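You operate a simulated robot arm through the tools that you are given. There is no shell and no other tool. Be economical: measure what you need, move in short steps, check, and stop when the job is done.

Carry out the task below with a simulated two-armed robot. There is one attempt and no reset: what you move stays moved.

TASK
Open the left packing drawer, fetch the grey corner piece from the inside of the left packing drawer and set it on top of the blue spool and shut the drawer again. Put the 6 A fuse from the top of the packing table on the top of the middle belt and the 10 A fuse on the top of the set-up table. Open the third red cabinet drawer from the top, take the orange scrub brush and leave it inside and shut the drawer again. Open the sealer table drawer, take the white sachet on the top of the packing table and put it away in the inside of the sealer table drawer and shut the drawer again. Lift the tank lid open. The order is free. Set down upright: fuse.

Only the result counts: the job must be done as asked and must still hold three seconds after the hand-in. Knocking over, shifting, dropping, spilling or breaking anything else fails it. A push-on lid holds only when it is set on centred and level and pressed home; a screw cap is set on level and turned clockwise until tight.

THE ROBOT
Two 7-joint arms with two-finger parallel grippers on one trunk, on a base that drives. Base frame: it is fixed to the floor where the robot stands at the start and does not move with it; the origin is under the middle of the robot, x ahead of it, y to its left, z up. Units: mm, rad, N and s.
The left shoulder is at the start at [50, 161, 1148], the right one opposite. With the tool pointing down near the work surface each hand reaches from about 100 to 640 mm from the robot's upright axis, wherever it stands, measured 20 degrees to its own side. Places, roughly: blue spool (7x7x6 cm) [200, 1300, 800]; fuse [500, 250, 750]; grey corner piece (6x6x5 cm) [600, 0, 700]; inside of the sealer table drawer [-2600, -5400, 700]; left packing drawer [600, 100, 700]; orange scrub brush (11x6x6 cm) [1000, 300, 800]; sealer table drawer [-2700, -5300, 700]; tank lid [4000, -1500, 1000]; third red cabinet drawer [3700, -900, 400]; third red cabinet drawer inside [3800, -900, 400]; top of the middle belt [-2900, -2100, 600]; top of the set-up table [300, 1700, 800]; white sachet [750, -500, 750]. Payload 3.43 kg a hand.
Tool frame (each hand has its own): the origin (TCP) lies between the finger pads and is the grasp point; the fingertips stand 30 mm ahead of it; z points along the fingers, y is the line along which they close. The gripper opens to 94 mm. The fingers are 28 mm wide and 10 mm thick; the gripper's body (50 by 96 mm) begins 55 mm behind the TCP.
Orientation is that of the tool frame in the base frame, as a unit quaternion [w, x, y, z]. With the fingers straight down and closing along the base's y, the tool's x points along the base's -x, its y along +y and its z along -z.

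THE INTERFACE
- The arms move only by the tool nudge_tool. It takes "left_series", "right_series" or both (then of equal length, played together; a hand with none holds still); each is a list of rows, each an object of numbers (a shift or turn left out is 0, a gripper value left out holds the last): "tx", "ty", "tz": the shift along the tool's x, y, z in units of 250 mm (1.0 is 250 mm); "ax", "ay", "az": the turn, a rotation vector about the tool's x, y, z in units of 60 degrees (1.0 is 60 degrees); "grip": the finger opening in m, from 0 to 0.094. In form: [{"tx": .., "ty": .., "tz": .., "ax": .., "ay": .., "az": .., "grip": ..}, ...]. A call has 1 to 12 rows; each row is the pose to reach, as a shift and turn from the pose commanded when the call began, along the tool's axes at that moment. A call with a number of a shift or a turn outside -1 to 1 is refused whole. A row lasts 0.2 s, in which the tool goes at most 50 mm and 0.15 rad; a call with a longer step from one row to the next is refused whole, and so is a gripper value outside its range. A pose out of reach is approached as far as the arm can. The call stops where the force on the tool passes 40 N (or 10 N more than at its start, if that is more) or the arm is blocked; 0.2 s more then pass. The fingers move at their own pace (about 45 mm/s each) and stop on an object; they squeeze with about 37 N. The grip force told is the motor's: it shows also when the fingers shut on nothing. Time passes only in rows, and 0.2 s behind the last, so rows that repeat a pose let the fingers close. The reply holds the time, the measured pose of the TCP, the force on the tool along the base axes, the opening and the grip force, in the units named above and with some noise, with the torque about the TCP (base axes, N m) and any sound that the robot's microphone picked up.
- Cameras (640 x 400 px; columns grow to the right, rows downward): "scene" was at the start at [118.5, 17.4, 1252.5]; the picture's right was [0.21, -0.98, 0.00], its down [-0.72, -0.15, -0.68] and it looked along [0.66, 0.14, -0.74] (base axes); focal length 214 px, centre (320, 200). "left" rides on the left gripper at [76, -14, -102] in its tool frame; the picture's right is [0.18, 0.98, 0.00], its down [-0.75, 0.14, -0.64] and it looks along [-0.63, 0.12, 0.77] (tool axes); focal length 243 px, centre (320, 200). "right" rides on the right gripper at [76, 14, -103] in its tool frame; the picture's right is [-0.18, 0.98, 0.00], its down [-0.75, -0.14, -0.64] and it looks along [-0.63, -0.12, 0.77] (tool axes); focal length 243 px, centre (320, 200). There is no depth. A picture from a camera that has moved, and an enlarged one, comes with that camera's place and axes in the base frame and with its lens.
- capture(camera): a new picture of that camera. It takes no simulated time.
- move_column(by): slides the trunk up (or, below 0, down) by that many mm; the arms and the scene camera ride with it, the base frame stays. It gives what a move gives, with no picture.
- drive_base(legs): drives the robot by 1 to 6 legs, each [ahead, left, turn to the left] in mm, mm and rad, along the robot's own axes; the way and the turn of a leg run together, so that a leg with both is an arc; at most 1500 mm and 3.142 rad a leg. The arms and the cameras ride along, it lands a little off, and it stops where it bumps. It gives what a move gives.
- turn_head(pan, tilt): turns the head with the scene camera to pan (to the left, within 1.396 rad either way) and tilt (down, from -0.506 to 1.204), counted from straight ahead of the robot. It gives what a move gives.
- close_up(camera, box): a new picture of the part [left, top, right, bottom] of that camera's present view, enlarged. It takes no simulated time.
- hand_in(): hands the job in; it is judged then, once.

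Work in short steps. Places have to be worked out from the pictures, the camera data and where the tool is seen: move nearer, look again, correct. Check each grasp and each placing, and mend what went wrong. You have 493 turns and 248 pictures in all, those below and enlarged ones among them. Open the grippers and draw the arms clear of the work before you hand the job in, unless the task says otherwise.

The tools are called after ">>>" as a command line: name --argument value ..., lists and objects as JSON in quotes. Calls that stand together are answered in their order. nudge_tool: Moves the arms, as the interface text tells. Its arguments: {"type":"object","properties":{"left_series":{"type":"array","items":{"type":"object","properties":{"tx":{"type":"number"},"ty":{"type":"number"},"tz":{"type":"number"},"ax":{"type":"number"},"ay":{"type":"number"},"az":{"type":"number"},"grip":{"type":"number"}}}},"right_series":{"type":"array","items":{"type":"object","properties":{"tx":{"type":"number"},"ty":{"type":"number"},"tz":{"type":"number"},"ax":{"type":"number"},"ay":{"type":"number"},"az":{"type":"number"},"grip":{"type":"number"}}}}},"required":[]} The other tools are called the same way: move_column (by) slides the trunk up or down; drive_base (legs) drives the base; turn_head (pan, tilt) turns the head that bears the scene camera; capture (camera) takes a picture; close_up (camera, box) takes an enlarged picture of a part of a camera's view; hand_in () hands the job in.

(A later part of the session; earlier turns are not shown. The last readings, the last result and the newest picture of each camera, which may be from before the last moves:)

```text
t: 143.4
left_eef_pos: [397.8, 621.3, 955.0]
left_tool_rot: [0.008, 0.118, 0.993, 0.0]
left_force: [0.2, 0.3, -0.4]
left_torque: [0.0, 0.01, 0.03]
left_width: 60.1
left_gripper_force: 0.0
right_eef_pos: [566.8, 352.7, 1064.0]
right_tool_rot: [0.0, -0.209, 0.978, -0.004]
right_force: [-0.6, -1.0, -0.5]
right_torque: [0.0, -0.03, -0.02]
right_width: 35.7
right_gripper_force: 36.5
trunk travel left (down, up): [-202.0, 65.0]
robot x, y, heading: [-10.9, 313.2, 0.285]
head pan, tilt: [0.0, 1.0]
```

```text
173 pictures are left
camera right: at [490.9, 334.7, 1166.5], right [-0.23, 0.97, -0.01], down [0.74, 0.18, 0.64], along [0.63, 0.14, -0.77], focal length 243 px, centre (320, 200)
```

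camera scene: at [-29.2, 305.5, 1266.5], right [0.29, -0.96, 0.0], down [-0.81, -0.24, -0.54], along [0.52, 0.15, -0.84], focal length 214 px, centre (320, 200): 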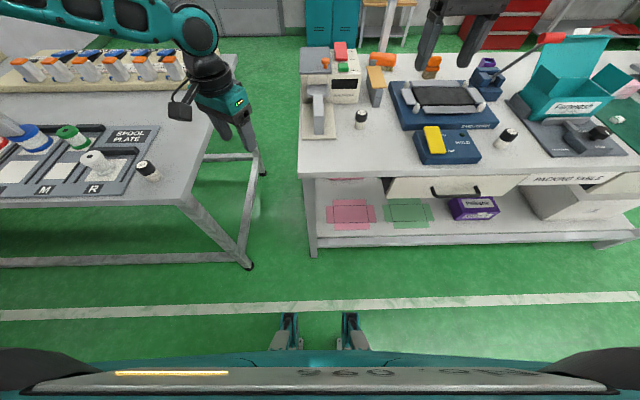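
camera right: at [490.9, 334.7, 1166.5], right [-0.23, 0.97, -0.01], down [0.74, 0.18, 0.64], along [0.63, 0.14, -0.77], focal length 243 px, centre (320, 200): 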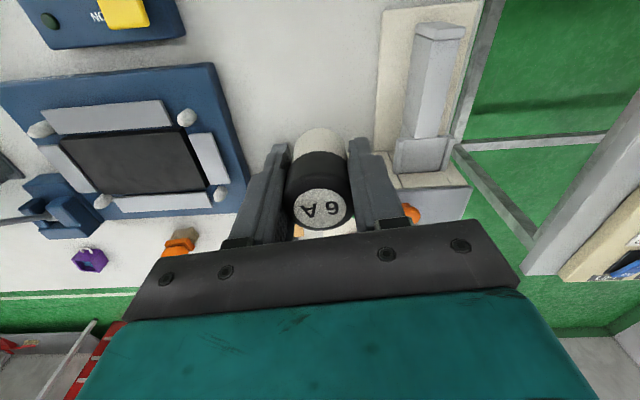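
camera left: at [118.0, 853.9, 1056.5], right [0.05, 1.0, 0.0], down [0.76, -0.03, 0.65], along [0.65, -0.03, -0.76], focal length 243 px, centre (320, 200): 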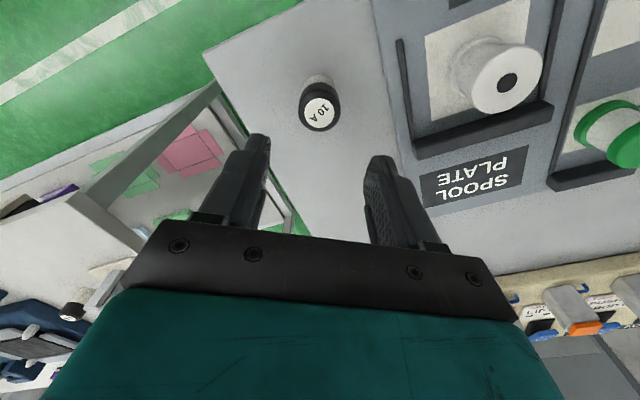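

6 A fuse is held in the right hand. I draw the right hand back close to the body, back off and drive right toward the sachet.

>>> nudge_tool --right_series '[{"tx": 0.18}, {"tx": 0.36, "ty": -0.08}, {"tx": 0.54, "ty": -0.16}, {"tx": 0.7, "ty": -0.24}, {"tx": 0.8, "ty": -0.36}]'

>>> drive_base --legs '[[-200, 0, 0], [0, -1200, 0]]'

>>> turn_head --pan 0.1 --tilt 0.8

>>> capture --camera "scene"

```text
t: 144.7
left_eef_pos: [397.7, 621.0, 955.4]
left_tool_rot: [0.009, 0.119, 0.993, 0.0]
left_force: [0.0, -0.6, 0.8]
left_torque: [-0.03, 0.02, 0.01]
left_width: 59.9
left_gripper_force: 0.1
right_eef_pos: [423.0, 185.3, 1062.9]
right_tool_rot: [0.001, -0.209, 0.978, -0.005]
right_force: [0.0, 1.0, -0.2]
right_torque: [0.0, -0.02, 0.01]
right_width: 35.8
right_gripper_force: 37.0
trunk travel left (down, up): [-202.0, 65.0]
robot x, y, heading: [-8.7, 309.1, 0.289]
head pan, tilt: [0.0, 1.0]
```

```text
t: 156.7
left_eef_pos: [553.2, -593.3, 954.7]
left_tool_rot: [0.008, 0.119, 0.993, 0.0]
left_force: [0.2, -0.4, 0.6]
left_torque: [-0.02, -0.01, 0.01]
left_width: 60.2
left_gripper_force: 0.0
right_eef_pos: [578.2, -1028.2, 1062.3]
right_tool_rot: [0.0, -0.209, 0.978, -0.004]
right_force: [-0.2, -0.1, -0.2]
right_torque: [0.0, 0.02, 0.0]
right_width: 35.6
right_gripper_force: 36.6
trunk travel left (down, up): [-202.0, 65.0]
robot x, y, heading: [143.3, -903.6, 0.287]
head pan, tilt: [0.0, 1.0]
```

```text
t: 157.4
left_eef_pos: [553.2, -592.5, 954.2]
left_tool_rot: [0.007, 0.119, 0.993, -0.001]
left_force: [0.3, 0.7, 0.8]
left_torque: [-0.02, 0.0, 0.0]
left_width: 59.8
left_gripper_force: 0.0
right_eef_pos: [577.4, -1028.6, 1063.0]
right_tool_rot: [0.0, -0.209, 0.978, -0.004]
right_force: [0.1, -0.1, 0.1]
right_torque: [0.0, -0.04, 0.02]
right_width: 36.0
right_gripper_force: 36.9
trunk travel left (down, up): [-202.0, 65.0]
robot x, y, heading: [146.0, -905.9, 0.292]
head pan, tilt: [0.099, 0.799]
```

```text
172 pictures are left
camera scene: at [257.5, -861.1, 1281.6], right [0.38, -0.93, 0.0], down [-0.66, -0.27, -0.7], along [0.64, 0.26, -0.72], focal length 214 px, centre (320, 200)
```

scene: 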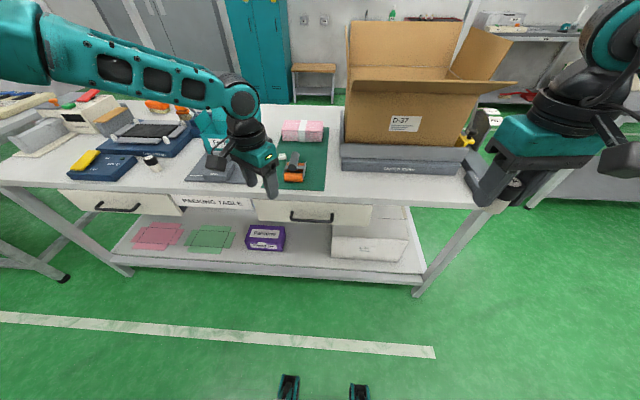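

I zoom on the green mat area with the sachet.

>>> close_up --camera "scene" --box '[240, 100, 360, 200]'

>>> capture --camera "left"

```text
4.00 times, centred on (300, 150) of scene
camera zoom: at [257.5, -861.1, 1281.6], right [0.38, -0.93, 0.0], down [-0.66, -0.27, -0.7], along [0.64, 0.26, -0.72], focal length 858 px, centre (400, 400)
```

zoom: 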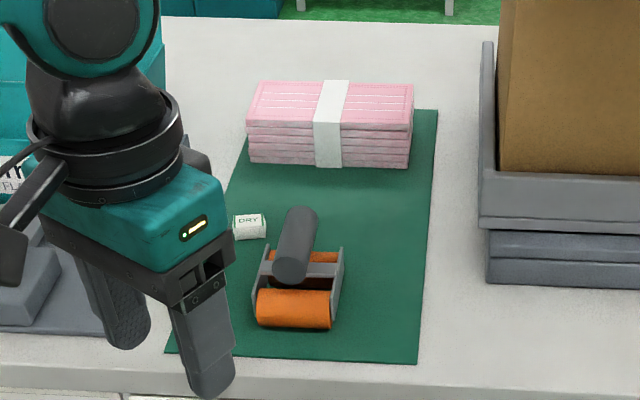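

```text
170 pictures are left
camera left: at [472.7, -587.2, 1056.7], right [0.05, 1.0, 0.0], down [0.76, -0.04, 0.65], along [0.65, -0.04, -0.76], focal length 243 px, centre (320, 200)
```

left: 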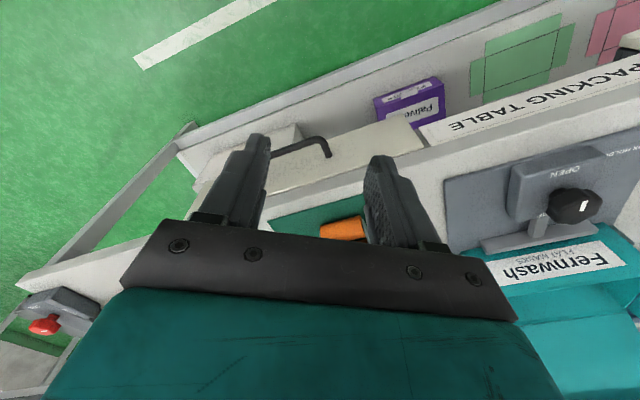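

The sachet ("DRY") is at about (830,-475), tight next to the tape dispenser. I drive 250 mm ahead and look from the left hand camera.

>>> drive_base --legs '[[250, 0, 0]]'

>>> capture --camera "left"

```text
t: 159.2
left_eef_pos: [790.1, -521.5, 955.3]
left_tool_rot: [0.008, 0.118, 0.993, -0.001]
left_force: [-0.6, -0.1, -0.7]
left_torque: [0.0, -0.02, 0.0]
left_width: 59.9
left_gripper_force: 0.1
right_eef_pos: [815.9, -957.1, 1062.8]
right_tool_rot: [0.0, -0.208, 0.978, -0.005]
right_force: [0.6, 0.8, -0.5]
right_torque: [0.01, -0.02, 0.01]
right_width: 36.0
right_gripper_force: 37.0
trunk travel left (down, up): [-202.0, 65.0]
robot x, y, heading: [382.7, -832.1, 0.289]
head pan, tilt: [0.099, 0.799]
```

```text
169 pictures are left
camera left: at [710.9, -516.1, 1056.5], right [0.05, 1.0, 0.0], down [0.76, -0.04, 0.65], along [0.65, -0.04, -0.76], focal length 243 px, centre (320, 200)
```

left: 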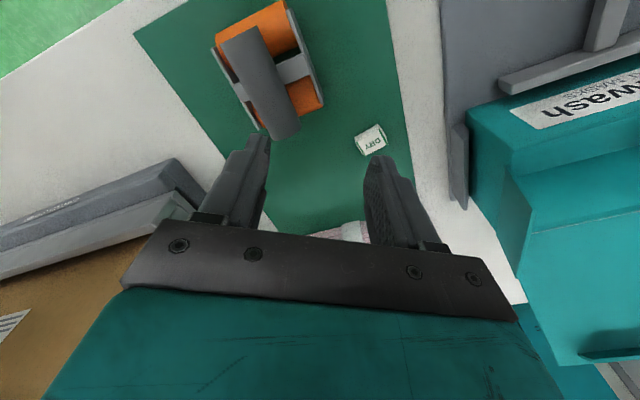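

There's about 30 mm gap to the dispenser. I align the left hand's yaw, move above the sachet and lower to z≈880.

>>> nudge_tool --left_series '[{"az": -0.14, "tx": -0.06, "ty": 0.12}, {"az": -0.28, "tx": -0.124, "ty": 0.236}, {"az": -0.42, "tx": -0.124, "ty": 0.236, "tz": 0.1}, {"az": -0.53, "tx": -0.124, "ty": 0.236, "tz": 0.28}]'

>>> capture --camera "left"

```text
t: 160.2
left_eef_pos: [794.8, -458.2, 913.9]
left_tool_rot: [0.008, -0.16, 0.987, -0.003]
left_force: [-0.3, -0.8, 0.2]
left_torque: [-0.04, -0.01, -0.03]
left_width: 60.0
left_gripper_force: 0.0
left hand out of reach, approached as far as the arm can: row 1, 2, 3, 4
right_eef_pos: [815.7, -956.7, 1062.6]
right_tool_rot: [0.0, -0.209, 0.978, -0.005]
right_force: [0.2, 0.6, 0.5]
right_torque: [0.0, 0.03, 0.02]
right_width: 35.8
right_gripper_force: 37.4
trunk travel left (down, up): [-202.0, 65.0]
robot x, y, heading: [380.0, -835.0, 0.29]
head pan, tilt: [0.099, 0.799]
```

```text
168 pictures are left
camera left: at [724.2, -494.2, 1016.3], right [-0.48, 0.87, -0.01], down [0.66, 0.37, 0.65], along [0.57, 0.31, -0.76], focal length 243 px, centre (320, 200)
```

left: 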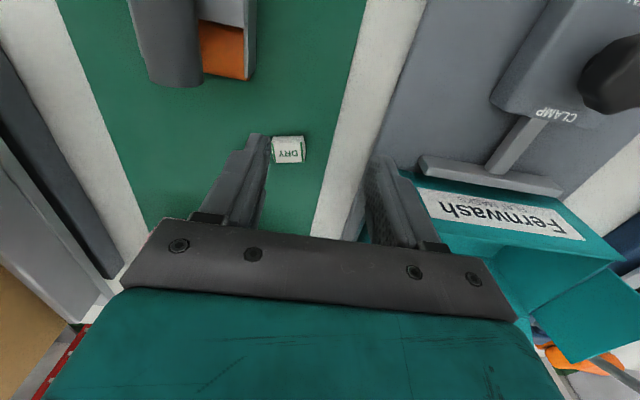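

The arm stopped 37 mm short and 20 mm too far left; I correct with the base.

>>> drive_base --legs '[[0, -20, 0], [36, 0, 0]]'

>>> capture --camera "left"

```text
t: 161.6
left_eef_pos: [834.1, -466.4, 914.4]
left_tool_rot: [0.008, -0.158, 0.987, -0.002]
left_force: [-0.6, 0.2, 0.1]
left_torque: [-0.02, -0.01, 0.0]
left_width: 60.0
left_gripper_force: 0.1
right_eef_pos: [857.8, -965.5, 1063.0]
right_tool_rot: [0.0, -0.21, 0.978, -0.004]
right_force: [0.1, -0.5, -1.1]
right_torque: [-0.02, 0.03, -0.02]
right_width: 35.7
right_gripper_force: 36.5
trunk travel left (down, up): [-202.0, 65.0]
robot x, y, heading: [422.6, -840.7, 0.291]
head pan, tilt: [0.099, 0.799]
```

```text
167 pictures are left
camera left: at [764.8, -502.6, 1016.1], right [-0.48, 0.88, -0.01], down [0.66, 0.37, 0.65], along [0.57, 0.31, -0.76], focal length 243 px, centre (320, 200)
```

left: 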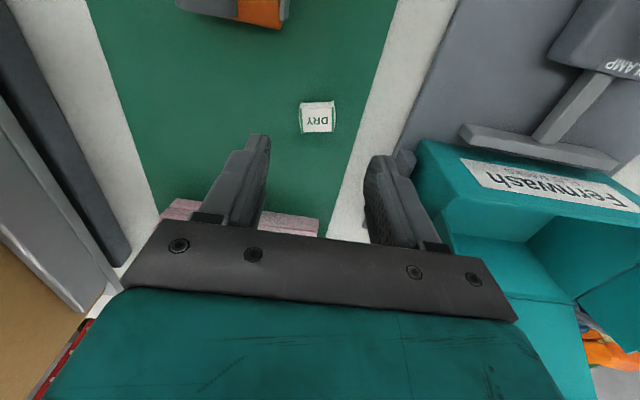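

Sachet is centred below. I lower by column 60 mm and recheck.

>>> move_column --by -58

>>> capture --camera "left"

```text
t: 162.5
left_eef_pos: [834.4, -467.1, 856.1]
left_tool_rot: [0.007, -0.158, 0.987, -0.002]
left_force: [0.0, 0.2, -0.7]
left_torque: [0.0, -0.01, -0.02]
left_width: 59.8
left_gripper_force: 0.0
right_eef_pos: [857.5, -965.6, 1006.0]
right_tool_rot: [0.0, -0.21, 0.978, -0.004]
right_force: [-0.8, -0.2, -0.9]
right_torque: [0.02, -0.03, -0.01]
right_width: 35.9
right_gripper_force: 37.1
trunk travel left (down, up): [-144.0, 123.0]
robot x, y, heading: [423.4, -844.1, 0.29]
head pan, tilt: [0.099, 0.799]
```

```text
166 pictures are left
camera left: at [764.1, -502.8, 958.6], right [-0.48, 0.88, -0.01], down [0.66, 0.37, 0.65], along [0.58, 0.31, -0.76], focal length 243 px, centre (320, 200)
```

left: 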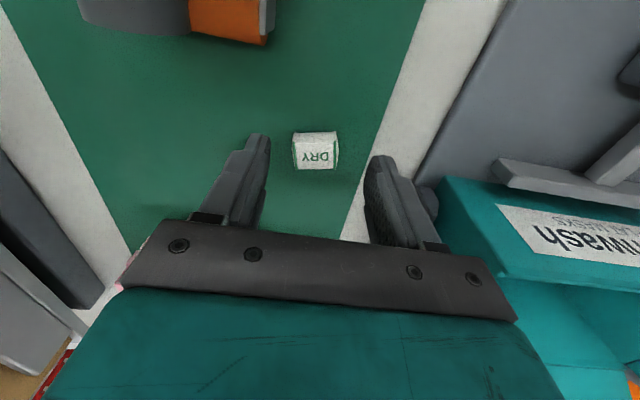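

Lower 22 mm more, then close.

>>> move_column --by -22

>>> nudge_tool --left_series '[{"grip": 0.045}, {"grip": 0.03}, {"grip": 0.015}, {"grip": 0.015}, {"grip": 0.015}]'

>>> capture --camera "left"

```text
t: 163.2
left_eef_pos: [833.9, -467.5, 833.9]
left_tool_rot: [0.008, -0.158, 0.987, -0.004]
left_force: [0.1, -1.2, -0.2]
left_torque: [-0.01, -0.01, -0.01]
left_width: 60.0
left_gripper_force: 0.0
right_eef_pos: [854.9, -965.4, 983.4]
right_tool_rot: [0.0, -0.21, 0.978, -0.005]
right_force: [0.5, 0.2, 0.1]
right_torque: [-0.04, 0.0, 0.0]
right_width: 35.9
right_gripper_force: 37.0
trunk travel left (down, up): [-122.0, 145.0]
robot x, y, heading: [419.0, -841.8, 0.292]
head pan, tilt: [0.099, 0.799]
```

```text
t: 164.4
left_eef_pos: [833.2, -467.7, 834.3]
left_tool_rot: [0.007, -0.158, 0.987, -0.003]
left_force: [0.6, -0.3, 1.2]
left_torque: [0.03, -0.01, 0.0]
left_width: 30.3
left_gripper_force: 37.3
right_eef_pos: [856.8, -965.0, 983.1]
right_tool_rot: [-0.001, -0.209, 0.978, -0.004]
right_force: [0.1, -0.4, -0.4]
right_torque: [-0.02, -0.02, 0.03]
right_width: 35.9
right_gripper_force: 37.4
trunk travel left (down, up): [-122.0, 145.0]
robot x, y, heading: [420.0, -841.6, 0.293]
head pan, tilt: [0.099, 0.799]
```

```text
165 pictures are left
camera left: at [764.2, -502.8, 936.6], right [-0.48, 0.88, -0.01], down [0.66, 0.37, 0.65], along [0.58, 0.31, -0.76], focal length 243 px, centre (320, 200)
```

left: 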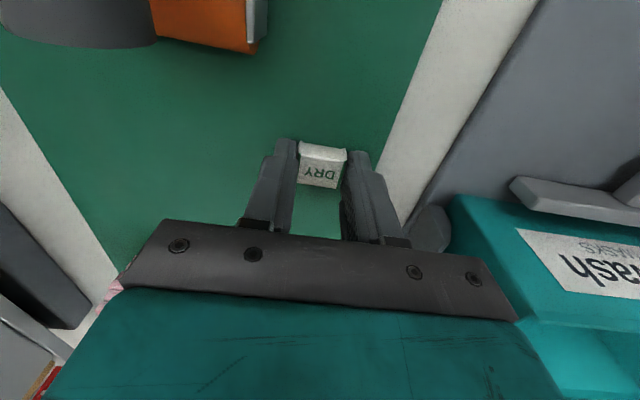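

Sachet gripped (30 mm). I raise the column, back off 250 mm and survey to the right.

>>> move_column --by 180

>>> drive_base --legs '[[-250, 0, 0]]'

>>> turn_head --pan -1.39 --tilt 0.45

>>> capture --camera "scene"

>>> capture --camera "left"

```text
t: 166.1
left_eef_pos: [835.1, -466.1, 979.7]
left_tool_rot: [0.008, -0.158, 0.987, -0.003]
left_force: [-0.3, -0.1, 0.5]
left_torque: [0.03, -0.04, 0.05]
left_width: 30.2
left_gripper_force: 37.2
right_eef_pos: [856.4, -964.4, 1128.5]
right_tool_rot: [0.0, -0.21, 0.978, -0.004]
right_force: [0.8, 0.3, -1.4]
right_torque: [0.01, -0.02, -0.01]
right_width: 35.9
right_gripper_force: 36.7
right hand out of reach, approached as far as the arm can: row 1
trunk travel left (down, up): [-267.0, 0.0]
robot x, y, heading: [423.2, -840.1, 0.282]
head pan, tilt: [0.099, 0.799]
```

```text
t: 167.9
left_eef_pos: [598.1, -538.9, 979.0]
left_tool_rot: [0.008, -0.157, 0.988, -0.002]
left_force: [0.4, 0.5, -0.1]
left_torque: [0.02, -0.05, 0.02]
left_width: 30.2
left_gripper_force: 37.0
right_eef_pos: [618.1, -1037.1, 1128.7]
right_tool_rot: [0.001, -0.208, 0.978, -0.005]
right_force: [0.7, 0.9, -1.1]
right_torque: [-0.02, -0.03, -0.01]
right_width: 35.6
right_gripper_force: 37.2
trunk travel left (down, up): [-267.0, 0.0]
robot x, y, heading: [180.2, -911.5, 0.287]
head pan, tilt: [0.099, 0.799]
```

```text
t: 169.5
left_eef_pos: [598.6, -539.3, 978.4]
left_tool_rot: [0.007, -0.156, 0.988, -0.003]
left_force: [0.2, 0.2, 0.2]
left_torque: [-0.05, 0.02, 0.01]
left_width: 30.1
left_gripper_force: 36.4
right_eef_pos: [619.6, -1037.6, 1128.3]
right_tool_rot: [0.0, -0.208, 0.978, -0.004]
right_force: [0.4, 0.5, -1.1]
right_torque: [0.01, 0.04, 0.02]
right_width: 35.5
right_gripper_force: 36.8
trunk travel left (down, up): [-267.0, 0.0]
robot x, y, heading: [185.1, -914.4, 0.291]
head pan, tilt: [-1.389, 0.45]
```

```text
164 pictures are left
camera scene: at [265.7, -982.0, 1376.7], right [-0.89, -0.45, 0.0], down [-0.2, 0.39, -0.9], along [0.41, -0.8, -0.44], focal length 214 px, centre (320, 200)
```

scene: 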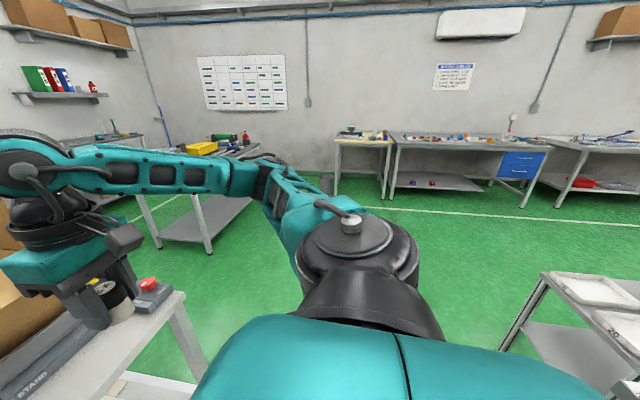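

```text
163 pictures are left
camera left: at [528.0, -574.1, 1081.1], right [-0.48, 0.88, -0.01], down [0.66, 0.37, 0.65], along [0.58, 0.3, -0.76], focal length 243 px, centre (320, 200)
```

left: 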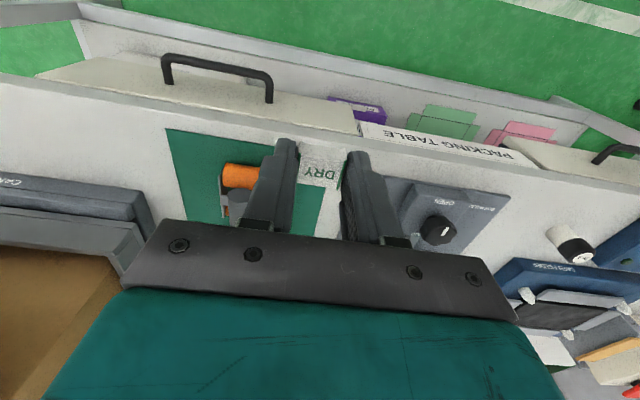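

I back 150 mm more, then turn right to survey the way to the belt.

>>> drive_base --legs '[[-200, 0, 0], [0, 0, -1.5]]'

>>> turn_head --pan -0.3 --tilt 0.5

>>> capture --camera "scene"

>>> turn_head --pan -1.3 --tilt 0.5

>>> capture --camera "scene"

```text
t: 174.8
left_eef_pos: [392.8, -1358.0, 978.5]
left_tool_rot: [0.003, 0.56, 0.828, -0.008]
left_force: [-0.4, 0.2, -0.2]
left_torque: [-0.01, 0.0, 0.0]
left_width: 29.8
left_gripper_force: 36.7
right_eef_pos: [-103.8, -1410.3, 1127.1]
right_tool_rot: [-0.003, 0.518, 0.855, -0.003]
right_force: [-0.4, 0.4, -0.8]
right_torque: [-0.04, -0.01, -0.03]
right_width: 35.7
right_gripper_force: 37.3
trunk travel left (down, up): [-267.0, 0.0]
robot x, y, heading: [-5.5, -969.7, -1.228]
head pan, tilt: [-1.389, 0.45]
```

```text
t: 176.1
left_eef_pos: [392.4, -1357.9, 978.5]
left_tool_rot: [0.003, 0.561, 0.828, -0.008]
left_force: [0.4, -0.1, 0.4]
left_torque: [0.02, -0.03, 0.0]
left_width: 30.0
left_gripper_force: 36.5
right_eef_pos: [-104.2, -1411.5, 1128.4]
right_tool_rot: [-0.003, 0.518, 0.855, -0.003]
right_force: [0.5, -0.4, -0.3]
right_torque: [0.0, -0.02, -0.02]
right_width: 35.9
right_gripper_force: 37.0
trunk travel left (down, up): [-267.0, 0.0]
robot x, y, heading: [-6.7, -968.1, -1.216]
head pan, tilt: [-0.3, 0.499]
```

```text
162 pictures are left
camera scene: at [12.3, -1096.6, 1372.3], right [-1.0, -0.05, 0.0], down [-0.02, 0.48, -0.88], along [0.04, -0.88, -0.48], focal length 214 px, centre (320, 200)
```

scene: 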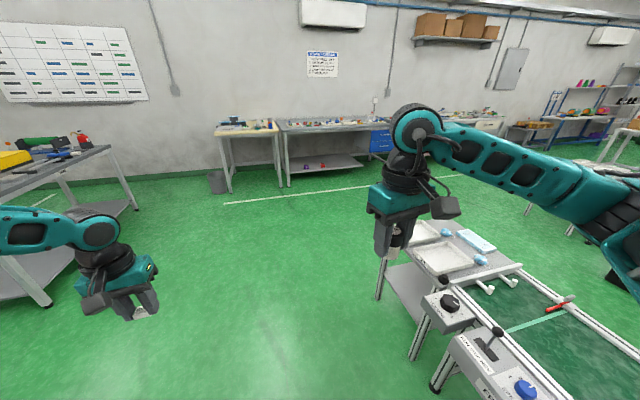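

```text
t: 177.4
left_eef_pos: [392.0, -1358.5, 978.5]
left_tool_rot: [0.004, 0.561, 0.828, -0.007]
left_force: [-0.3, -0.7, -0.8]
left_torque: [0.01, 0.0, 0.0]
left_width: 29.9
left_gripper_force: 37.0
right_eef_pos: [-103.1, -1409.0, 1127.5]
right_tool_rot: [-0.003, 0.518, 0.855, -0.004]
right_force: [-0.1, -0.2, -1.4]
right_torque: [0.0, 0.01, 0.0]
right_width: 35.8
right_gripper_force: 37.1
trunk travel left (down, up): [-267.0, 0.0]
robot x, y, heading: [-8.9, -971.6, -1.221]
head pan, tilt: [-1.3, 0.499]
```

```text
161 pictures are left
camera scene: at [-66.1, -1058.8, 1372.3], right [-0.58, 0.81, 0.0], down [0.39, 0.28, -0.88], along [-0.71, -0.51, -0.48], focal length 214 px, centre (320, 200)
```

scene: 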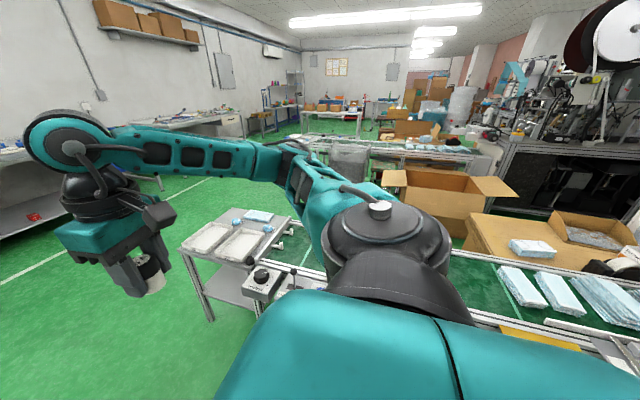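

The target belt should project near pixel (380,147) in this view; I zoom there.

>>> close_up --camera "scene" --box '[230, 60, 530, 240]'

```text
2.13 times, centred on (380, 150) of scene
camera zoom: at [-66.1, -1058.8, 1372.3], right [-0.58, 0.81, 0.0], down [0.39, 0.28, -0.88], along [-0.71, -0.51, -0.48], focal length 458 px, centre (192, 307)
```

zoom: 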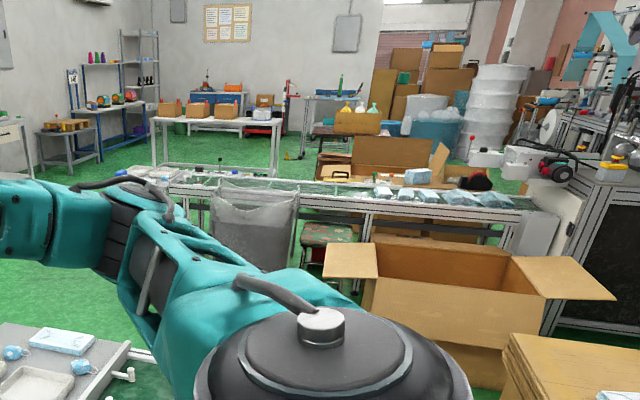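

The middle belt is the second green line, with bags/cartons in front except near its left (south-east) end. I'll go round the near conveyor's head; first leg south.

>>> drive_base --legs '[[0, 0, -0.214], [1200, 0, 0], [340, 0, 0], [0, 0, -1.3]]'

>>> turn_head --pan 0.0 --tilt 0.4

>>> capture --camera "scene"

```text
t: 189.3
left_eef_pos: [-168.2, -2905.7, 978.9]
left_tool_rot: [-0.002, 0.977, 0.212, -0.008]
left_force: [0.1, 0.5, 0.4]
left_torque: [0.0, 0.0, 0.03]
left_width: 30.3
left_gripper_force: 36.8
right_eef_pos: [-244.3, -2414.6, 1127.4]
right_tool_rot: [-0.003, 0.965, 0.263, 0.0]
right_force: [0.1, 0.4, -0.2]
right_torque: [0.02, 0.04, -0.01]
right_width: 35.9
right_gripper_force: 37.1
trunk travel left (down, up): [-267.0, 0.0]
robot x, y, heading: [201.6, -2490.0, -2.744]
head pan, tilt: [-1.3, 0.499]
```

```text
t: 190.8
left_eef_pos: [-168.0, -2906.3, 979.6]
left_tool_rot: [-0.002, 0.977, 0.211, -0.008]
left_force: [-0.4, -0.6, -0.1]
left_torque: [0.02, 0.01, 0.02]
left_width: 29.8
left_gripper_force: 36.2
right_eef_pos: [-244.3, -2413.1, 1127.5]
right_tool_rot: [-0.005, 0.965, 0.262, -0.001]
right_force: [0.0, 0.1, -0.4]
right_torque: [0.03, 0.02, -0.02]
right_width: 35.7
right_gripper_force: 37.8
trunk travel left (down, up): [-267.0, 0.0]
robot x, y, heading: [201.5, -2487.9, -2.745]
head pan, tilt: [0.0, 0.4]
```

```text
159 pictures are left
camera scene: at [79.7, -2539.5, 1381.4], right [-0.39, 0.92, 0.0], down [0.36, 0.15, -0.92], along [-0.85, -0.36, -0.39], focal length 214 px, centre (320, 200)
```

scene: 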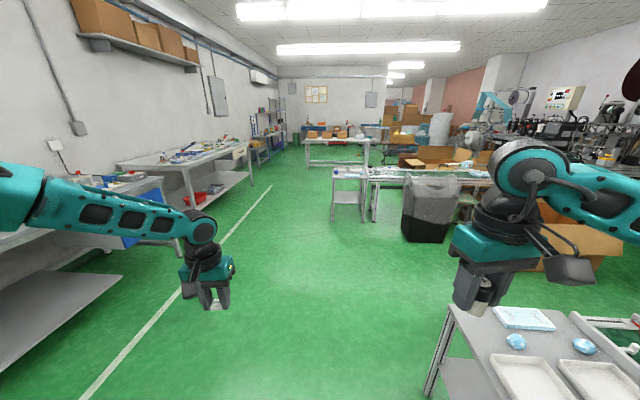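

I zoom on the middle belt's end.

>>> close_up --camera "scene" --box '[290, 120, 510, 250]'

```text
2.91 times, centred on (400, 185) of scene
camera zoom: at [79.7, -2539.5, 1381.4], right [-0.39, 0.92, 0.0], down [0.36, 0.15, -0.92], along [-0.85, -0.36, -0.39], focal length 624 px, centre (87, 244)
```

zoom: 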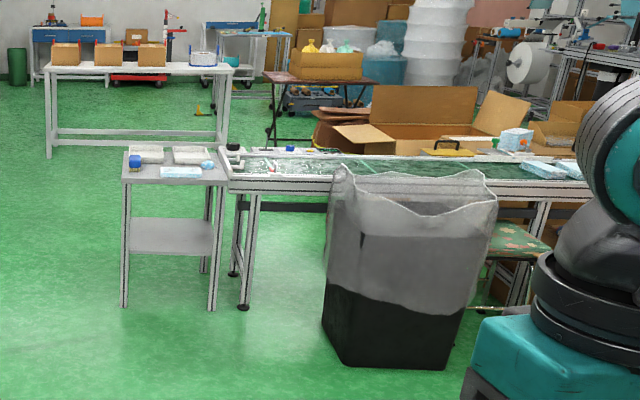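

The belt's accessible stretch is between the tray table and the bag bin, belt top z≈600. I drive ahead 1600 mm then right 540 mm and look again.

>>> drive_base --legs '[[1500, 0, 0], [150, 0, 0], [0, -540, 0]]'

>>> turn_head --pan -0.2 --tilt 0.75

>>> capture --camera "scene"

```text
t: 204.1
left_eef_pos: [-1909.2, -3067.9, 979.0]
left_tool_rot: [-0.003, 0.976, 0.219, -0.007]
left_force: [-0.7, -0.2, -0.1]
left_torque: [-0.02, -0.01, 0.01]
left_width: 30.1
left_gripper_force: 37.1
right_eef_pos: [-1989.8, -2575.8, 1127.3]
right_tool_rot: [-0.004, 0.963, 0.268, 0.0]
right_force: [-0.6, 0.2, 0.1]
right_torque: [0.03, -0.02, -0.02]
right_width: 35.8
right_gripper_force: 37.0
trunk travel left (down, up): [-267.0, 0.0]
robot x, y, heading: [-1544.6, -2645.0, -2.731]
head pan, tilt: [0.0, 0.4]
```

```text
t: 204.9
left_eef_pos: [-1907.9, -3067.3, 979.1]
left_tool_rot: [-0.002, 0.976, 0.219, -0.008]
left_force: [-0.3, -0.2, 0.7]
left_torque: [0.02, 0.01, 0.01]
left_width: 30.1
left_gripper_force: 36.5
right_eef_pos: [-1990.8, -2575.2, 1127.4]
right_tool_rot: [-0.005, 0.963, 0.268, -0.001]
right_force: [-0.4, -0.4, -1.2]
right_torque: [0.0, 0.04, 0.0]
right_width: 35.9
right_gripper_force: 37.0
trunk travel left (down, up): [-267.0, 0.0]
robot x, y, heading: [-1542.7, -2645.2, -2.73]
head pan, tilt: [-0.201, 0.75]
```

```text
157 pictures are left
camera scene: at [-1660.9, -2678.0, 1350.4], right [-0.21, 0.98, 0.0], down [0.67, 0.14, -0.73], along [-0.72, -0.15, -0.68], focal length 214 px, centre (320, 200)
```

scene: 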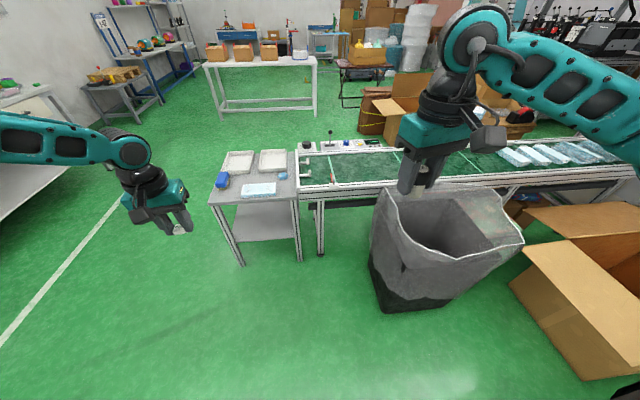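

The belt's near end is clearly visible; I zoom.

>>> close_up --camera "scene" --box '[280, 120, 440, 220]'

```text
4.00 times, centred on (360, 170) of scene
camera zoom: at [-1660.9, -2678.0, 1350.4], right [-0.21, 0.98, 0.0], down [0.67, 0.14, -0.73], along [-0.72, -0.15, -0.68], focal length 858 px, centre (160, 320)
```

zoom: 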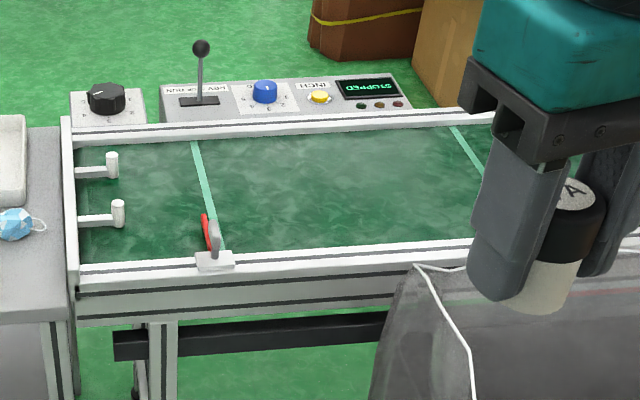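

Belt is stopped. I target a clear spot at about (-2666,-2725). I drive 60 right and 590 ahead, staying clear of the bin.

>>> drive_base --legs '[[0, -60, 0], [580, 0, 0]]'

>>> turn_head --pan -0.4 --tilt 0.95

>>> capture --camera "scene"

>>> capture --camera "right"

```text
t: 209.0
left_eef_pos: [-2466.5, -3245.5, 979.4]
left_tool_rot: [-0.003, 0.976, 0.217, -0.008]
left_force: [0.1, 0.4, 0.0]
left_torque: [-0.03, -0.01, 0.0]
left_width: 30.1
left_gripper_force: 36.6
right_eef_pos: [-2548.1, -2753.5, 1127.5]
right_tool_rot: [-0.004, 0.964, 0.267, 0.0]
right_force: [-1.0, -0.2, -0.5]
right_torque: [-0.04, 0.02, 0.01]
right_width: 35.8
right_gripper_force: 36.9
trunk travel left (down, up): [-267.0, 0.0]
robot x, y, heading: [-2101.7, -2823.0, -2.728]
head pan, tilt: [-0.201, 0.75]
```

```text
t: 209.7
left_eef_pos: [-2465.6, -3246.0, 979.4]
left_tool_rot: [-0.003, 0.976, 0.217, -0.008]
left_force: [-1.0, 0.2, -0.3]
left_torque: [-0.01, -0.06, 0.0]
left_width: 29.9
left_gripper_force: 36.7
right_eef_pos: [-2547.4, -2752.8, 1128.0]
right_tool_rot: [-0.006, 0.964, 0.267, -0.001]
right_force: [-0.6, 0.1, 0.0]
right_torque: [-0.03, -0.01, 0.0]
right_width: 35.8
right_gripper_force: 37.2
trunk travel left (down, up): [-267.0, 0.0]
robot x, y, heading: [-2103.8, -2822.0, -2.731]
head pan, tilt: [-0.4, 0.949]
```

```text
155 pictures are left
camera scene: at [-2210.3, -2838.6, 1334.8], right [-0.01, 1.0, 0.0], down [0.81, 0.01, -0.58], along [-0.58, -0.01, -0.81], focal length 214 px, centre (320, 200)
```

scene: 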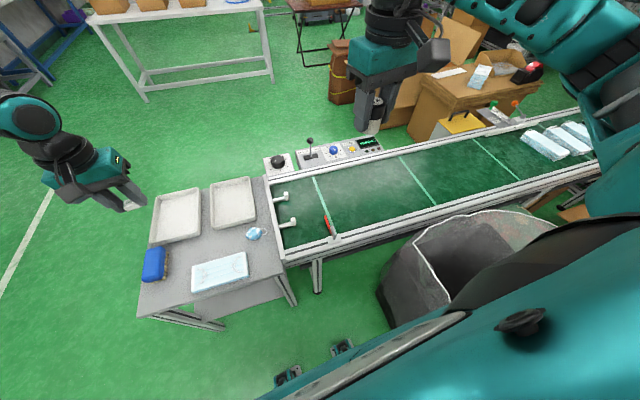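

```text
154 pictures are left
camera right: at [-2476.2, -2725.9, 1230.8], right [0.35, -0.94, -0.01], down [-0.72, -0.27, 0.64], along [-0.6, -0.22, -0.77], focal length 243 px, centre (320, 200)
```

right: 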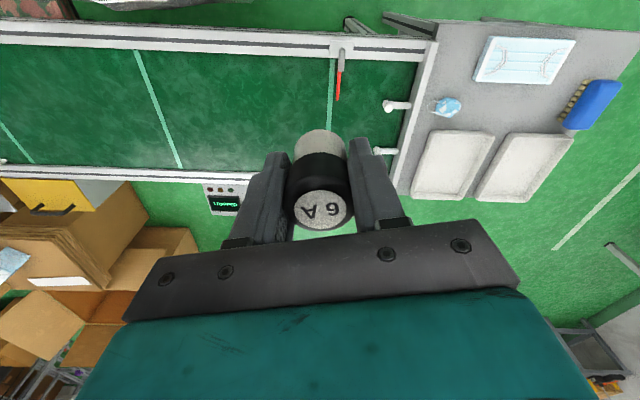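

Below the fuse is the red lever post; I move it right ~100 and ahead ~68 mm, and lower the column 200 mm.

>>> nudge_tool --right_series '[{"tx": -0.09, "ty": -0.13}, {"tx": -0.18, "ty": -0.27}, {"tx": -0.27, "ty": -0.405}]'

>>> move_column --by -200

>>> capture --camera "right"

```text
t: 210.5
left_eef_pos: [-2467.1, -3245.2, 979.3]
left_tool_rot: [-0.003, 0.976, 0.217, -0.007]
left_force: [-0.1, 0.1, -0.7]
left_torque: [-0.03, -0.03, 0.02]
left_width: 30.1
left_gripper_force: 36.8
right_eef_pos: [-2658.5, -2700.2, 1128.5]
right_tool_rot: [-0.004, 0.964, 0.267, -0.001]
right_force: [-0.4, -0.1, -1.4]
right_torque: [-0.02, -0.03, -0.02]
right_width: 35.5
right_gripper_force: 36.4
trunk travel left (down, up): [-267.0, 0.0]
robot x, y, heading: [-2100.1, -2820.5, -2.731]
head pan, tilt: [-0.4, 0.949]
```

```text
t: 212.7
left_eef_pos: [-2465.8, -3245.0, 779.1]
left_tool_rot: [-0.003, 0.976, 0.217, -0.008]
left_force: [0.2, 0.1, -0.6]
left_torque: [0.01, -0.01, 0.02]
left_width: 30.1
left_gripper_force: 36.8
right_eef_pos: [-2657.3, -2699.5, 929.2]
right_tool_rot: [-0.005, 0.964, 0.267, 0.0]
right_force: [-0.9, 0.5, -1.2]
right_torque: [0.02, 0.0, 0.0]
right_width: 35.9
right_gripper_force: 37.1
trunk travel left (down, up): [-67.0, 200.0]
robot x, y, heading: [-2102.0, -2822.7, -2.731]
head pan, tilt: [-0.4, 0.949]
```

```text
153 pictures are left
camera right: at [-2585.8, -2673.6, 1031.7], right [0.35, -0.94, -0.01], down [-0.72, -0.27, 0.64], along [-0.6, -0.22, -0.77], focal length 243 px, centre (320, 200)
```

right: 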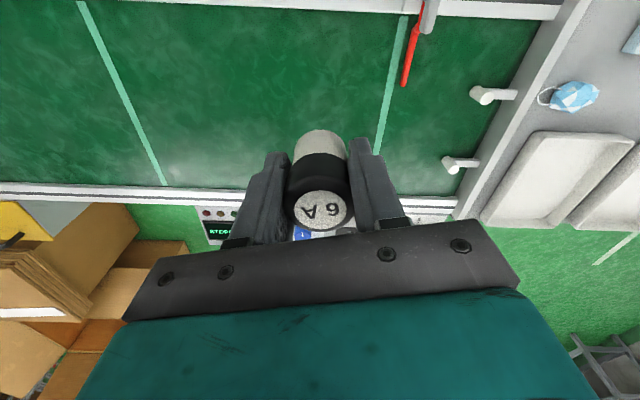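

Clear belt below. I descend 230 mm and look.

>>> nudge_tool --right_series '[{"tz": 0.19}, {"tz": 0.38}, {"tz": 0.57}, {"tz": 0.76}, {"tz": 0.92}]'

>>> capture --camera "right"

```text
t: 213.9
left_eef_pos: [-2467.4, -3245.2, 779.4]
left_tool_rot: [-0.002, 0.976, 0.218, -0.008]
left_force: [0.3, -0.4, -0.1]
left_torque: [0.04, -0.01, -0.02]
left_width: 30.4
left_gripper_force: 36.8
right_eef_pos: [-2658.7, -2697.3, 698.8]
right_tool_rot: [-0.004, 0.964, 0.267, 0.0]
right_force: [0.3, 0.8, -0.1]
right_torque: [-0.02, -0.01, -0.01]
right_width: 35.8
right_gripper_force: 36.9
trunk travel left (down, up): [-67.0, 200.0]
robot x, y, heading: [-2099.1, -2820.8, -2.732]
head pan, tilt: [-0.4, 0.949]
```

```text
152 pictures are left
camera right: at [-2586.8, -2671.5, 800.8], right [0.35, -0.94, -0.01], down [-0.72, -0.27, 0.64], along [-0.6, -0.22, -0.77], focal length 243 px, centre (320, 200)
```

right: 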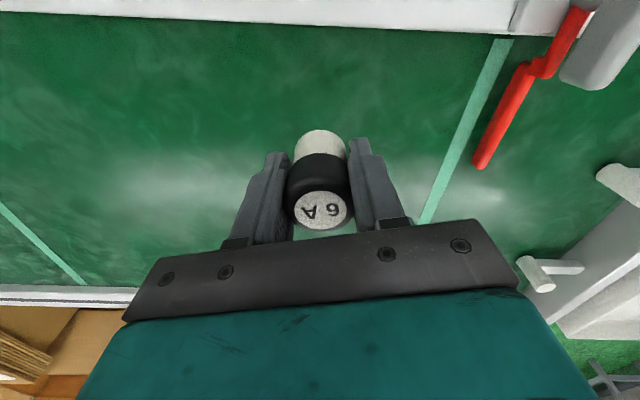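

Belt is close; I descend slowly in 4 mm steps.

>>> nudge_tool --right_series '[{"tz": 0.03}, {"tz": 0.06}, {"tz": 0.08}, {"tz": 0.1}]'

>>> nudge_tool --right_series '[{"tz": 0.016}, {"tz": 0.032}, {"tz": 0.048}]'

>>> capture --camera "right"

```text
t: 214.9
left_eef_pos: [-2466.7, -3245.7, 779.2]
left_tool_rot: [-0.002, 0.976, 0.217, -0.008]
left_force: [0.6, 0.8, 0.5]
left_torque: [0.01, 0.02, -0.01]
left_width: 30.3
left_gripper_force: 37.0
right_eef_pos: [-2658.2, -2697.4, 672.0]
right_tool_rot: [-0.004, 0.963, 0.268, 0.0]
right_force: [0.6, 0.2, -1.1]
right_torque: [0.0, -0.01, 0.03]
right_width: 35.8
right_gripper_force: 37.4
trunk travel left (down, up): [-67.0, 200.0]
robot x, y, heading: [-2102.7, -2822.4, -2.73]
head pan, tilt: [-0.4, 0.949]
```

```text
t: 215.7
left_eef_pos: [-2465.9, -3244.5, 778.9]
left_tool_rot: [-0.003, 0.976, 0.217, -0.008]
left_force: [0.1, 0.0, 0.0]
left_torque: [-0.01, -0.01, 0.0]
left_width: 29.8
left_gripper_force: 37.0
right_eef_pos: [-2657.7, -2697.3, 662.9]
right_tool_rot: [-0.005, 0.964, 0.267, 0.0]
right_force: [-0.4, 0.4, 0.7]
right_torque: [0.04, -0.02, 0.02]
right_width: 35.7
right_gripper_force: 37.1
trunk travel left (down, up): [-67.0, 200.0]
robot x, y, heading: [-2100.4, -2824.6, -2.735]
head pan, tilt: [-0.4, 0.949]
```

```text
151 pictures are left
camera right: at [-2586.8, -2671.6, 764.8], right [0.35, -0.94, -0.01], down [-0.72, -0.27, 0.64], along [-0.6, -0.22, -0.77], focal length 243 px, centre (320, 200)
```

right: 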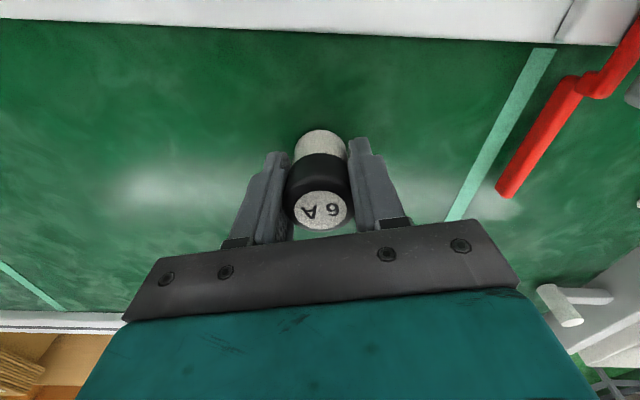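

Continue down.

>>> nudge_tool --right_series '[{"tz": 0.016}, {"tz": 0.032}, {"tz": 0.048}]'

>>> nudge_tool --right_series '[{"tz": 0.014}, {"tz": 0.028}, {"tz": 0.042}]'

>>> nudge_tool --right_series '[{"tz": 0.014}, {"tz": 0.028}, {"tz": 0.042}]'

```text
t: 216.5
left_eef_pos: [-2465.6, -3243.4, 781.3]
left_tool_rot: [-0.004, 0.976, 0.217, -0.01]
left_force: [0.4, 0.0, -0.9]
left_torque: [0.01, 0.04, 0.05]
left_width: 30.2
left_gripper_force: 36.9
right_eef_pos: [-2658.6, -2698.8, 653.5]
right_tool_rot: [-0.004, 0.964, 0.266, -0.005]
right_force: [1.7, 4.2, 28.2]
right_torque: [-0.16, -0.09, 0.01]
right_width: 35.4
right_gripper_force: 37.3
trunk travel left (down, up): [-67.0, 200.0]
robot x, y, heading: [-2102.1, -2822.7, -2.73]
head pan, tilt: [-0.4, 0.949]
```

```text
t: 216.9
left_eef_pos: [-2466.4, -3244.3, 778.5]
left_tool_rot: [-0.002, 0.976, 0.217, -0.009]
left_force: [-0.2, 0.4, -0.5]
left_torque: [-0.02, 0.01, -0.02]
left_width: 29.9
left_gripper_force: 37.4
right_eef_pos: [-2661.9, -2699.2, 653.8]
right_tool_rot: [-0.001, 0.964, 0.266, -0.007]
right_force: [4.3, 0.6, 16.0]
right_torque: [-0.21, -0.16, 0.06]
right_width: 35.5
right_gripper_force: 36.9
trunk travel left (down, up): [-67.0, 200.0]
robot x, y, heading: [-2099.8, -2820.9, -2.737]
head pan, tilt: [-0.4, 0.949]
stopped in row 1 (right hand): the force on the tool passed its limit at 43 N (the readings are from after the stop); the commanded pose is now the measured one
```

```text
t: 217.3
left_eef_pos: [-2465.8, -3244.5, 780.3]
left_tool_rot: [-0.004, 0.976, 0.217, -0.009]
left_force: [0.2, 0.2, 0.0]
left_torque: [-0.02, 0.0, 0.0]
left_width: 30.3
left_gripper_force: 36.9
right_eef_pos: [-2661.9, -2699.8, 653.9]
right_tool_rot: [-0.001, 0.964, 0.265, -0.009]
right_force: [4.1, 1.5, 16.9]
right_torque: [0.02, -0.23, 0.0]
right_width: 35.5
right_gripper_force: 37.0
trunk travel left (down, up): [-67.0, 200.0]
robot x, y, heading: [-2101.7, -2820.9, -2.731]
head pan, tilt: [-0.4, 0.949]
stopped in row 2 (right hand): the force on the tool passed its limit at 44 N (the readings are from after the stop); the commanded pose is now the measured one
```

Contact at 653.5 (belt ≈ 618). I release here and rise.

>>> nudge_tool --right_series '[{"tz": -0.004}, {"tz": -0.004, "grip": 0.045}, {"tz": -0.004, "grip": 0.06}, {"tz": -0.004, "grip": 0.06}, {"tz": -0.004, "grip": 0.06}]'

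>>> nudge_tool --right_series '[{"tz": -0.1}, {"tz": -0.25}, {"tz": -0.42}, {"tz": -0.6}, {"tz": -0.78}, {"tz": -0.95}]'

>>> capture --camera "right"

```text
t: 218.5
left_eef_pos: [-2467.0, -3244.6, 778.2]
left_tool_rot: [-0.003, 0.976, 0.218, -0.008]
left_force: [-0.4, 0.2, -0.2]
left_torque: [-0.03, 0.0, -0.01]
left_width: 30.3
left_gripper_force: 37.2
right_eef_pos: [-2662.5, -2699.4, 651.6]
right_tool_rot: [-0.001, 0.964, 0.266, -0.006]
right_force: [-1.0, -1.0, -0.1]
right_torque: [0.01, 0.0, -0.01]
right_width: 60.1
right_gripper_force: 0.0
trunk travel left (down, up): [-67.0, 200.0]
robot x, y, heading: [-2102.6, -2827.9, -2.732]
head pan, tilt: [-0.4, 0.949]
```

```text
t: 219.9
left_eef_pos: [-2465.7, -3244.8, 778.0]
left_tool_rot: [-0.003, 0.976, 0.217, -0.007]
left_force: [-0.2, 0.3, 0.2]
left_torque: [-0.01, -0.02, -0.02]
left_width: 30.2
left_gripper_force: 36.9
right_eef_pos: [-2657.9, -2700.2, 891.0]
right_tool_rot: [-0.002, 0.964, 0.266, -0.006]
right_force: [-0.1, 0.4, -0.7]
right_torque: [0.03, 0.02, 0.0]
right_width: 60.2
right_gripper_force: 0.0
trunk travel left (down, up): [-67.0, 200.0]
robot x, y, heading: [-2102.0, -2824.0, -2.732]
head pan, tilt: [-0.4, 0.949]
```

```text
150 pictures are left
camera right: at [-2586.5, -2673.1, 992.2], right [0.35, -0.94, 0.0], down [-0.71, -0.26, 0.65], along [-0.61, -0.22, -0.76], focal length 243 px, centre (320, 200)
```

right: 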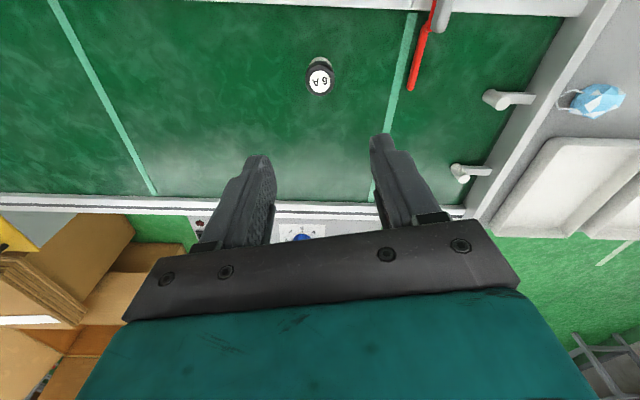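

6 A fuse stands on the belt. I raise the column, back off and turn left to find the sealer table.

>>> move_column --by 190

>>> drive_base --legs '[[-450, 0, 0], [0, 0, 1.0]]'

>>> turn_head --pan -0.2 --tilt 0.4

>>> capture --camera "scene"

```text
t: 222.0
left_eef_pos: [-2466.1, -3244.2, 968.1]
left_tool_rot: [-0.003, 0.976, 0.217, -0.008]
left_force: [0.2, -0.3, -0.4]
left_torque: [0.03, 0.03, -0.02]
left_width: 30.3
left_gripper_force: 36.8
right_eef_pos: [-2660.0, -2700.3, 1079.1]
right_tool_rot: [-0.001, 0.964, 0.265, -0.007]
right_force: [-0.2, 0.0, 0.3]
right_torque: [0.04, -0.01, 0.0]
right_width: 59.8
right_gripper_force: 0.1
trunk travel left (down, up): [-257.0, 10.0]
robot x, y, heading: [-2105.8, -2822.3, -2.734]
head pan, tilt: [-0.4, 0.949]
```

```text
t: 227.3
left_eef_pos: [-1527.5, -3177.5, 968.4]
left_tool_rot: [0.001, 0.749, 0.663, -0.008]
left_force: [-0.6, -0.2, -0.1]
left_torque: [0.0, 0.0, 0.0]
left_width: 29.8
left_gripper_force: 36.9
right_eef_pos: [-2091.3, -3052.9, 1078.8]
right_tool_rot: [0.002, 0.715, 0.699, -0.006]
right_force: [0.0, -0.6, -0.2]
right_torque: [-0.03, -0.02, -0.02]
right_width: 60.2
right_gripper_force: 0.0
trunk travel left (down, up): [-257.0, 10.0]
robot x, y, heading: [-1691.0, -2644.7, -1.725]
head pan, tilt: [-0.4, 0.949]
```

```text
t: 228.3
left_eef_pos: [-1527.7, -3177.1, 968.8]
left_tool_rot: [0.001, 0.749, 0.663, -0.009]
left_force: [0.3, 0.3, -0.7]
left_torque: [0.04, -0.01, 0.0]
left_width: 30.0
left_gripper_force: 37.2
right_eef_pos: [-2091.9, -3051.9, 1079.7]
right_tool_rot: [0.002, 0.715, 0.699, -0.006]
right_force: [0.1, -0.1, -0.4]
right_torque: [-0.02, 0.0, 0.01]
right_width: 59.9
right_gripper_force: 0.1
trunk travel left (down, up): [-257.0, 10.0]
robot x, y, heading: [-1691.9, -2641.3, -1.722]
head pan, tilt: [-0.201, 0.4]
```

```text
149 pictures are left
camera scene: at [-1728.0, -2770.0, 1371.4], right [-0.94, 0.34, 0.0], down [0.13, 0.37, -0.92], along [-0.32, -0.86, -0.39], focal length 214 px, centre (320, 200)
```

scene: 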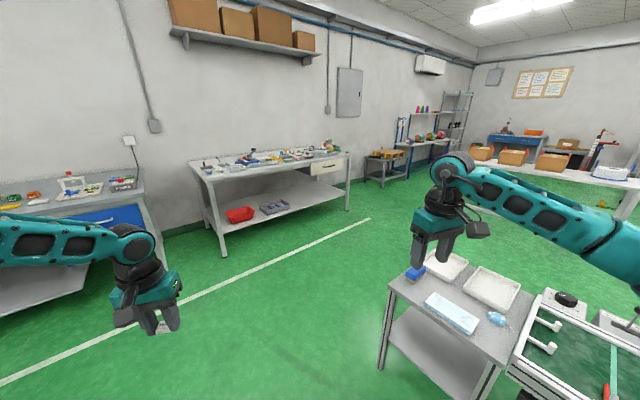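

The sealer table is the one with the white drawer at its right end, at about (-2690,-5200). I drive there in legs and face it.

>>> drive_base --legs '[[1300, 0, 0], [0, 0, 0.53], [0, -1180, 0]]'

>>> turn_head --pan 0.0 --tilt 0.6

>>> capture --camera "scene"

```text
t: 246.6
left_eef_pos: [-2598.4, -4751.5, 969.1]
left_tool_rot: [0.003, 0.559, 0.829, -0.007]
left_force: [-0.3, 0.2, -0.1]
left_torque: [-0.01, 0.0, 0.04]
left_width: 30.2
left_gripper_force: 36.3
right_eef_pos: [-3151.9, -4914.2, 1079.4]
right_tool_rot: [0.003, 0.517, 0.856, -0.005]
right_force: [-0.1, 0.1, 0.4]
right_torque: [-0.01, -0.02, 0.02]
right_width: 60.1
right_gripper_force: 0.1
trunk travel left (down, up): [-257.0, 10.0]
robot x, y, heading: [-2996.4, -4365.1, -1.222]
head pan, tilt: [-0.201, 0.4]
```

```text
t: 247.3
left_eef_pos: [-2596.3, -4751.0, 968.7]
left_tool_rot: [0.003, 0.559, 0.829, -0.008]
left_force: [-0.4, 0.2, 0.1]
left_torque: [-0.01, 0.01, 0.01]
left_width: 30.1
left_gripper_force: 36.7
right_eef_pos: [-3151.0, -4915.2, 1080.2]
right_tool_rot: [0.004, 0.517, 0.856, -0.006]
right_force: [-0.7, -0.3, 0.3]
right_torque: [0.01, 0.03, -0.03]
right_width: 59.9
right_gripper_force: 0.0
trunk travel left (down, up): [-257.0, 10.0]
robot x, y, heading: [-2996.2, -4367.1, -1.216]
head pan, tilt: [0.0, 0.6]
```

```text
148 pictures are left
camera scene: at [-2952.7, -4483.2, 1353.3], right [-0.94, -0.35, 0.0], down [-0.2, 0.53, -0.83], along [0.29, -0.77, -0.56], focal length 214 px, centre (320, 200)
```

scene: 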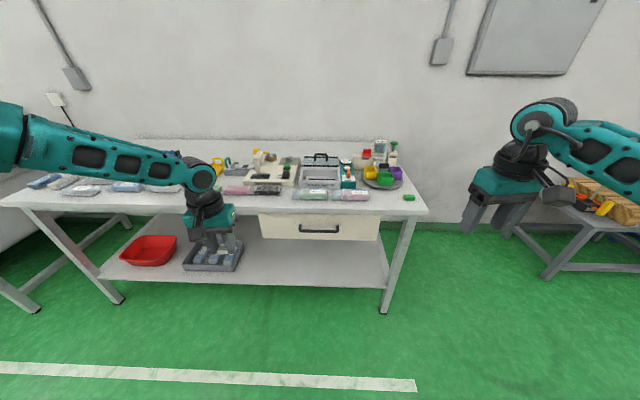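

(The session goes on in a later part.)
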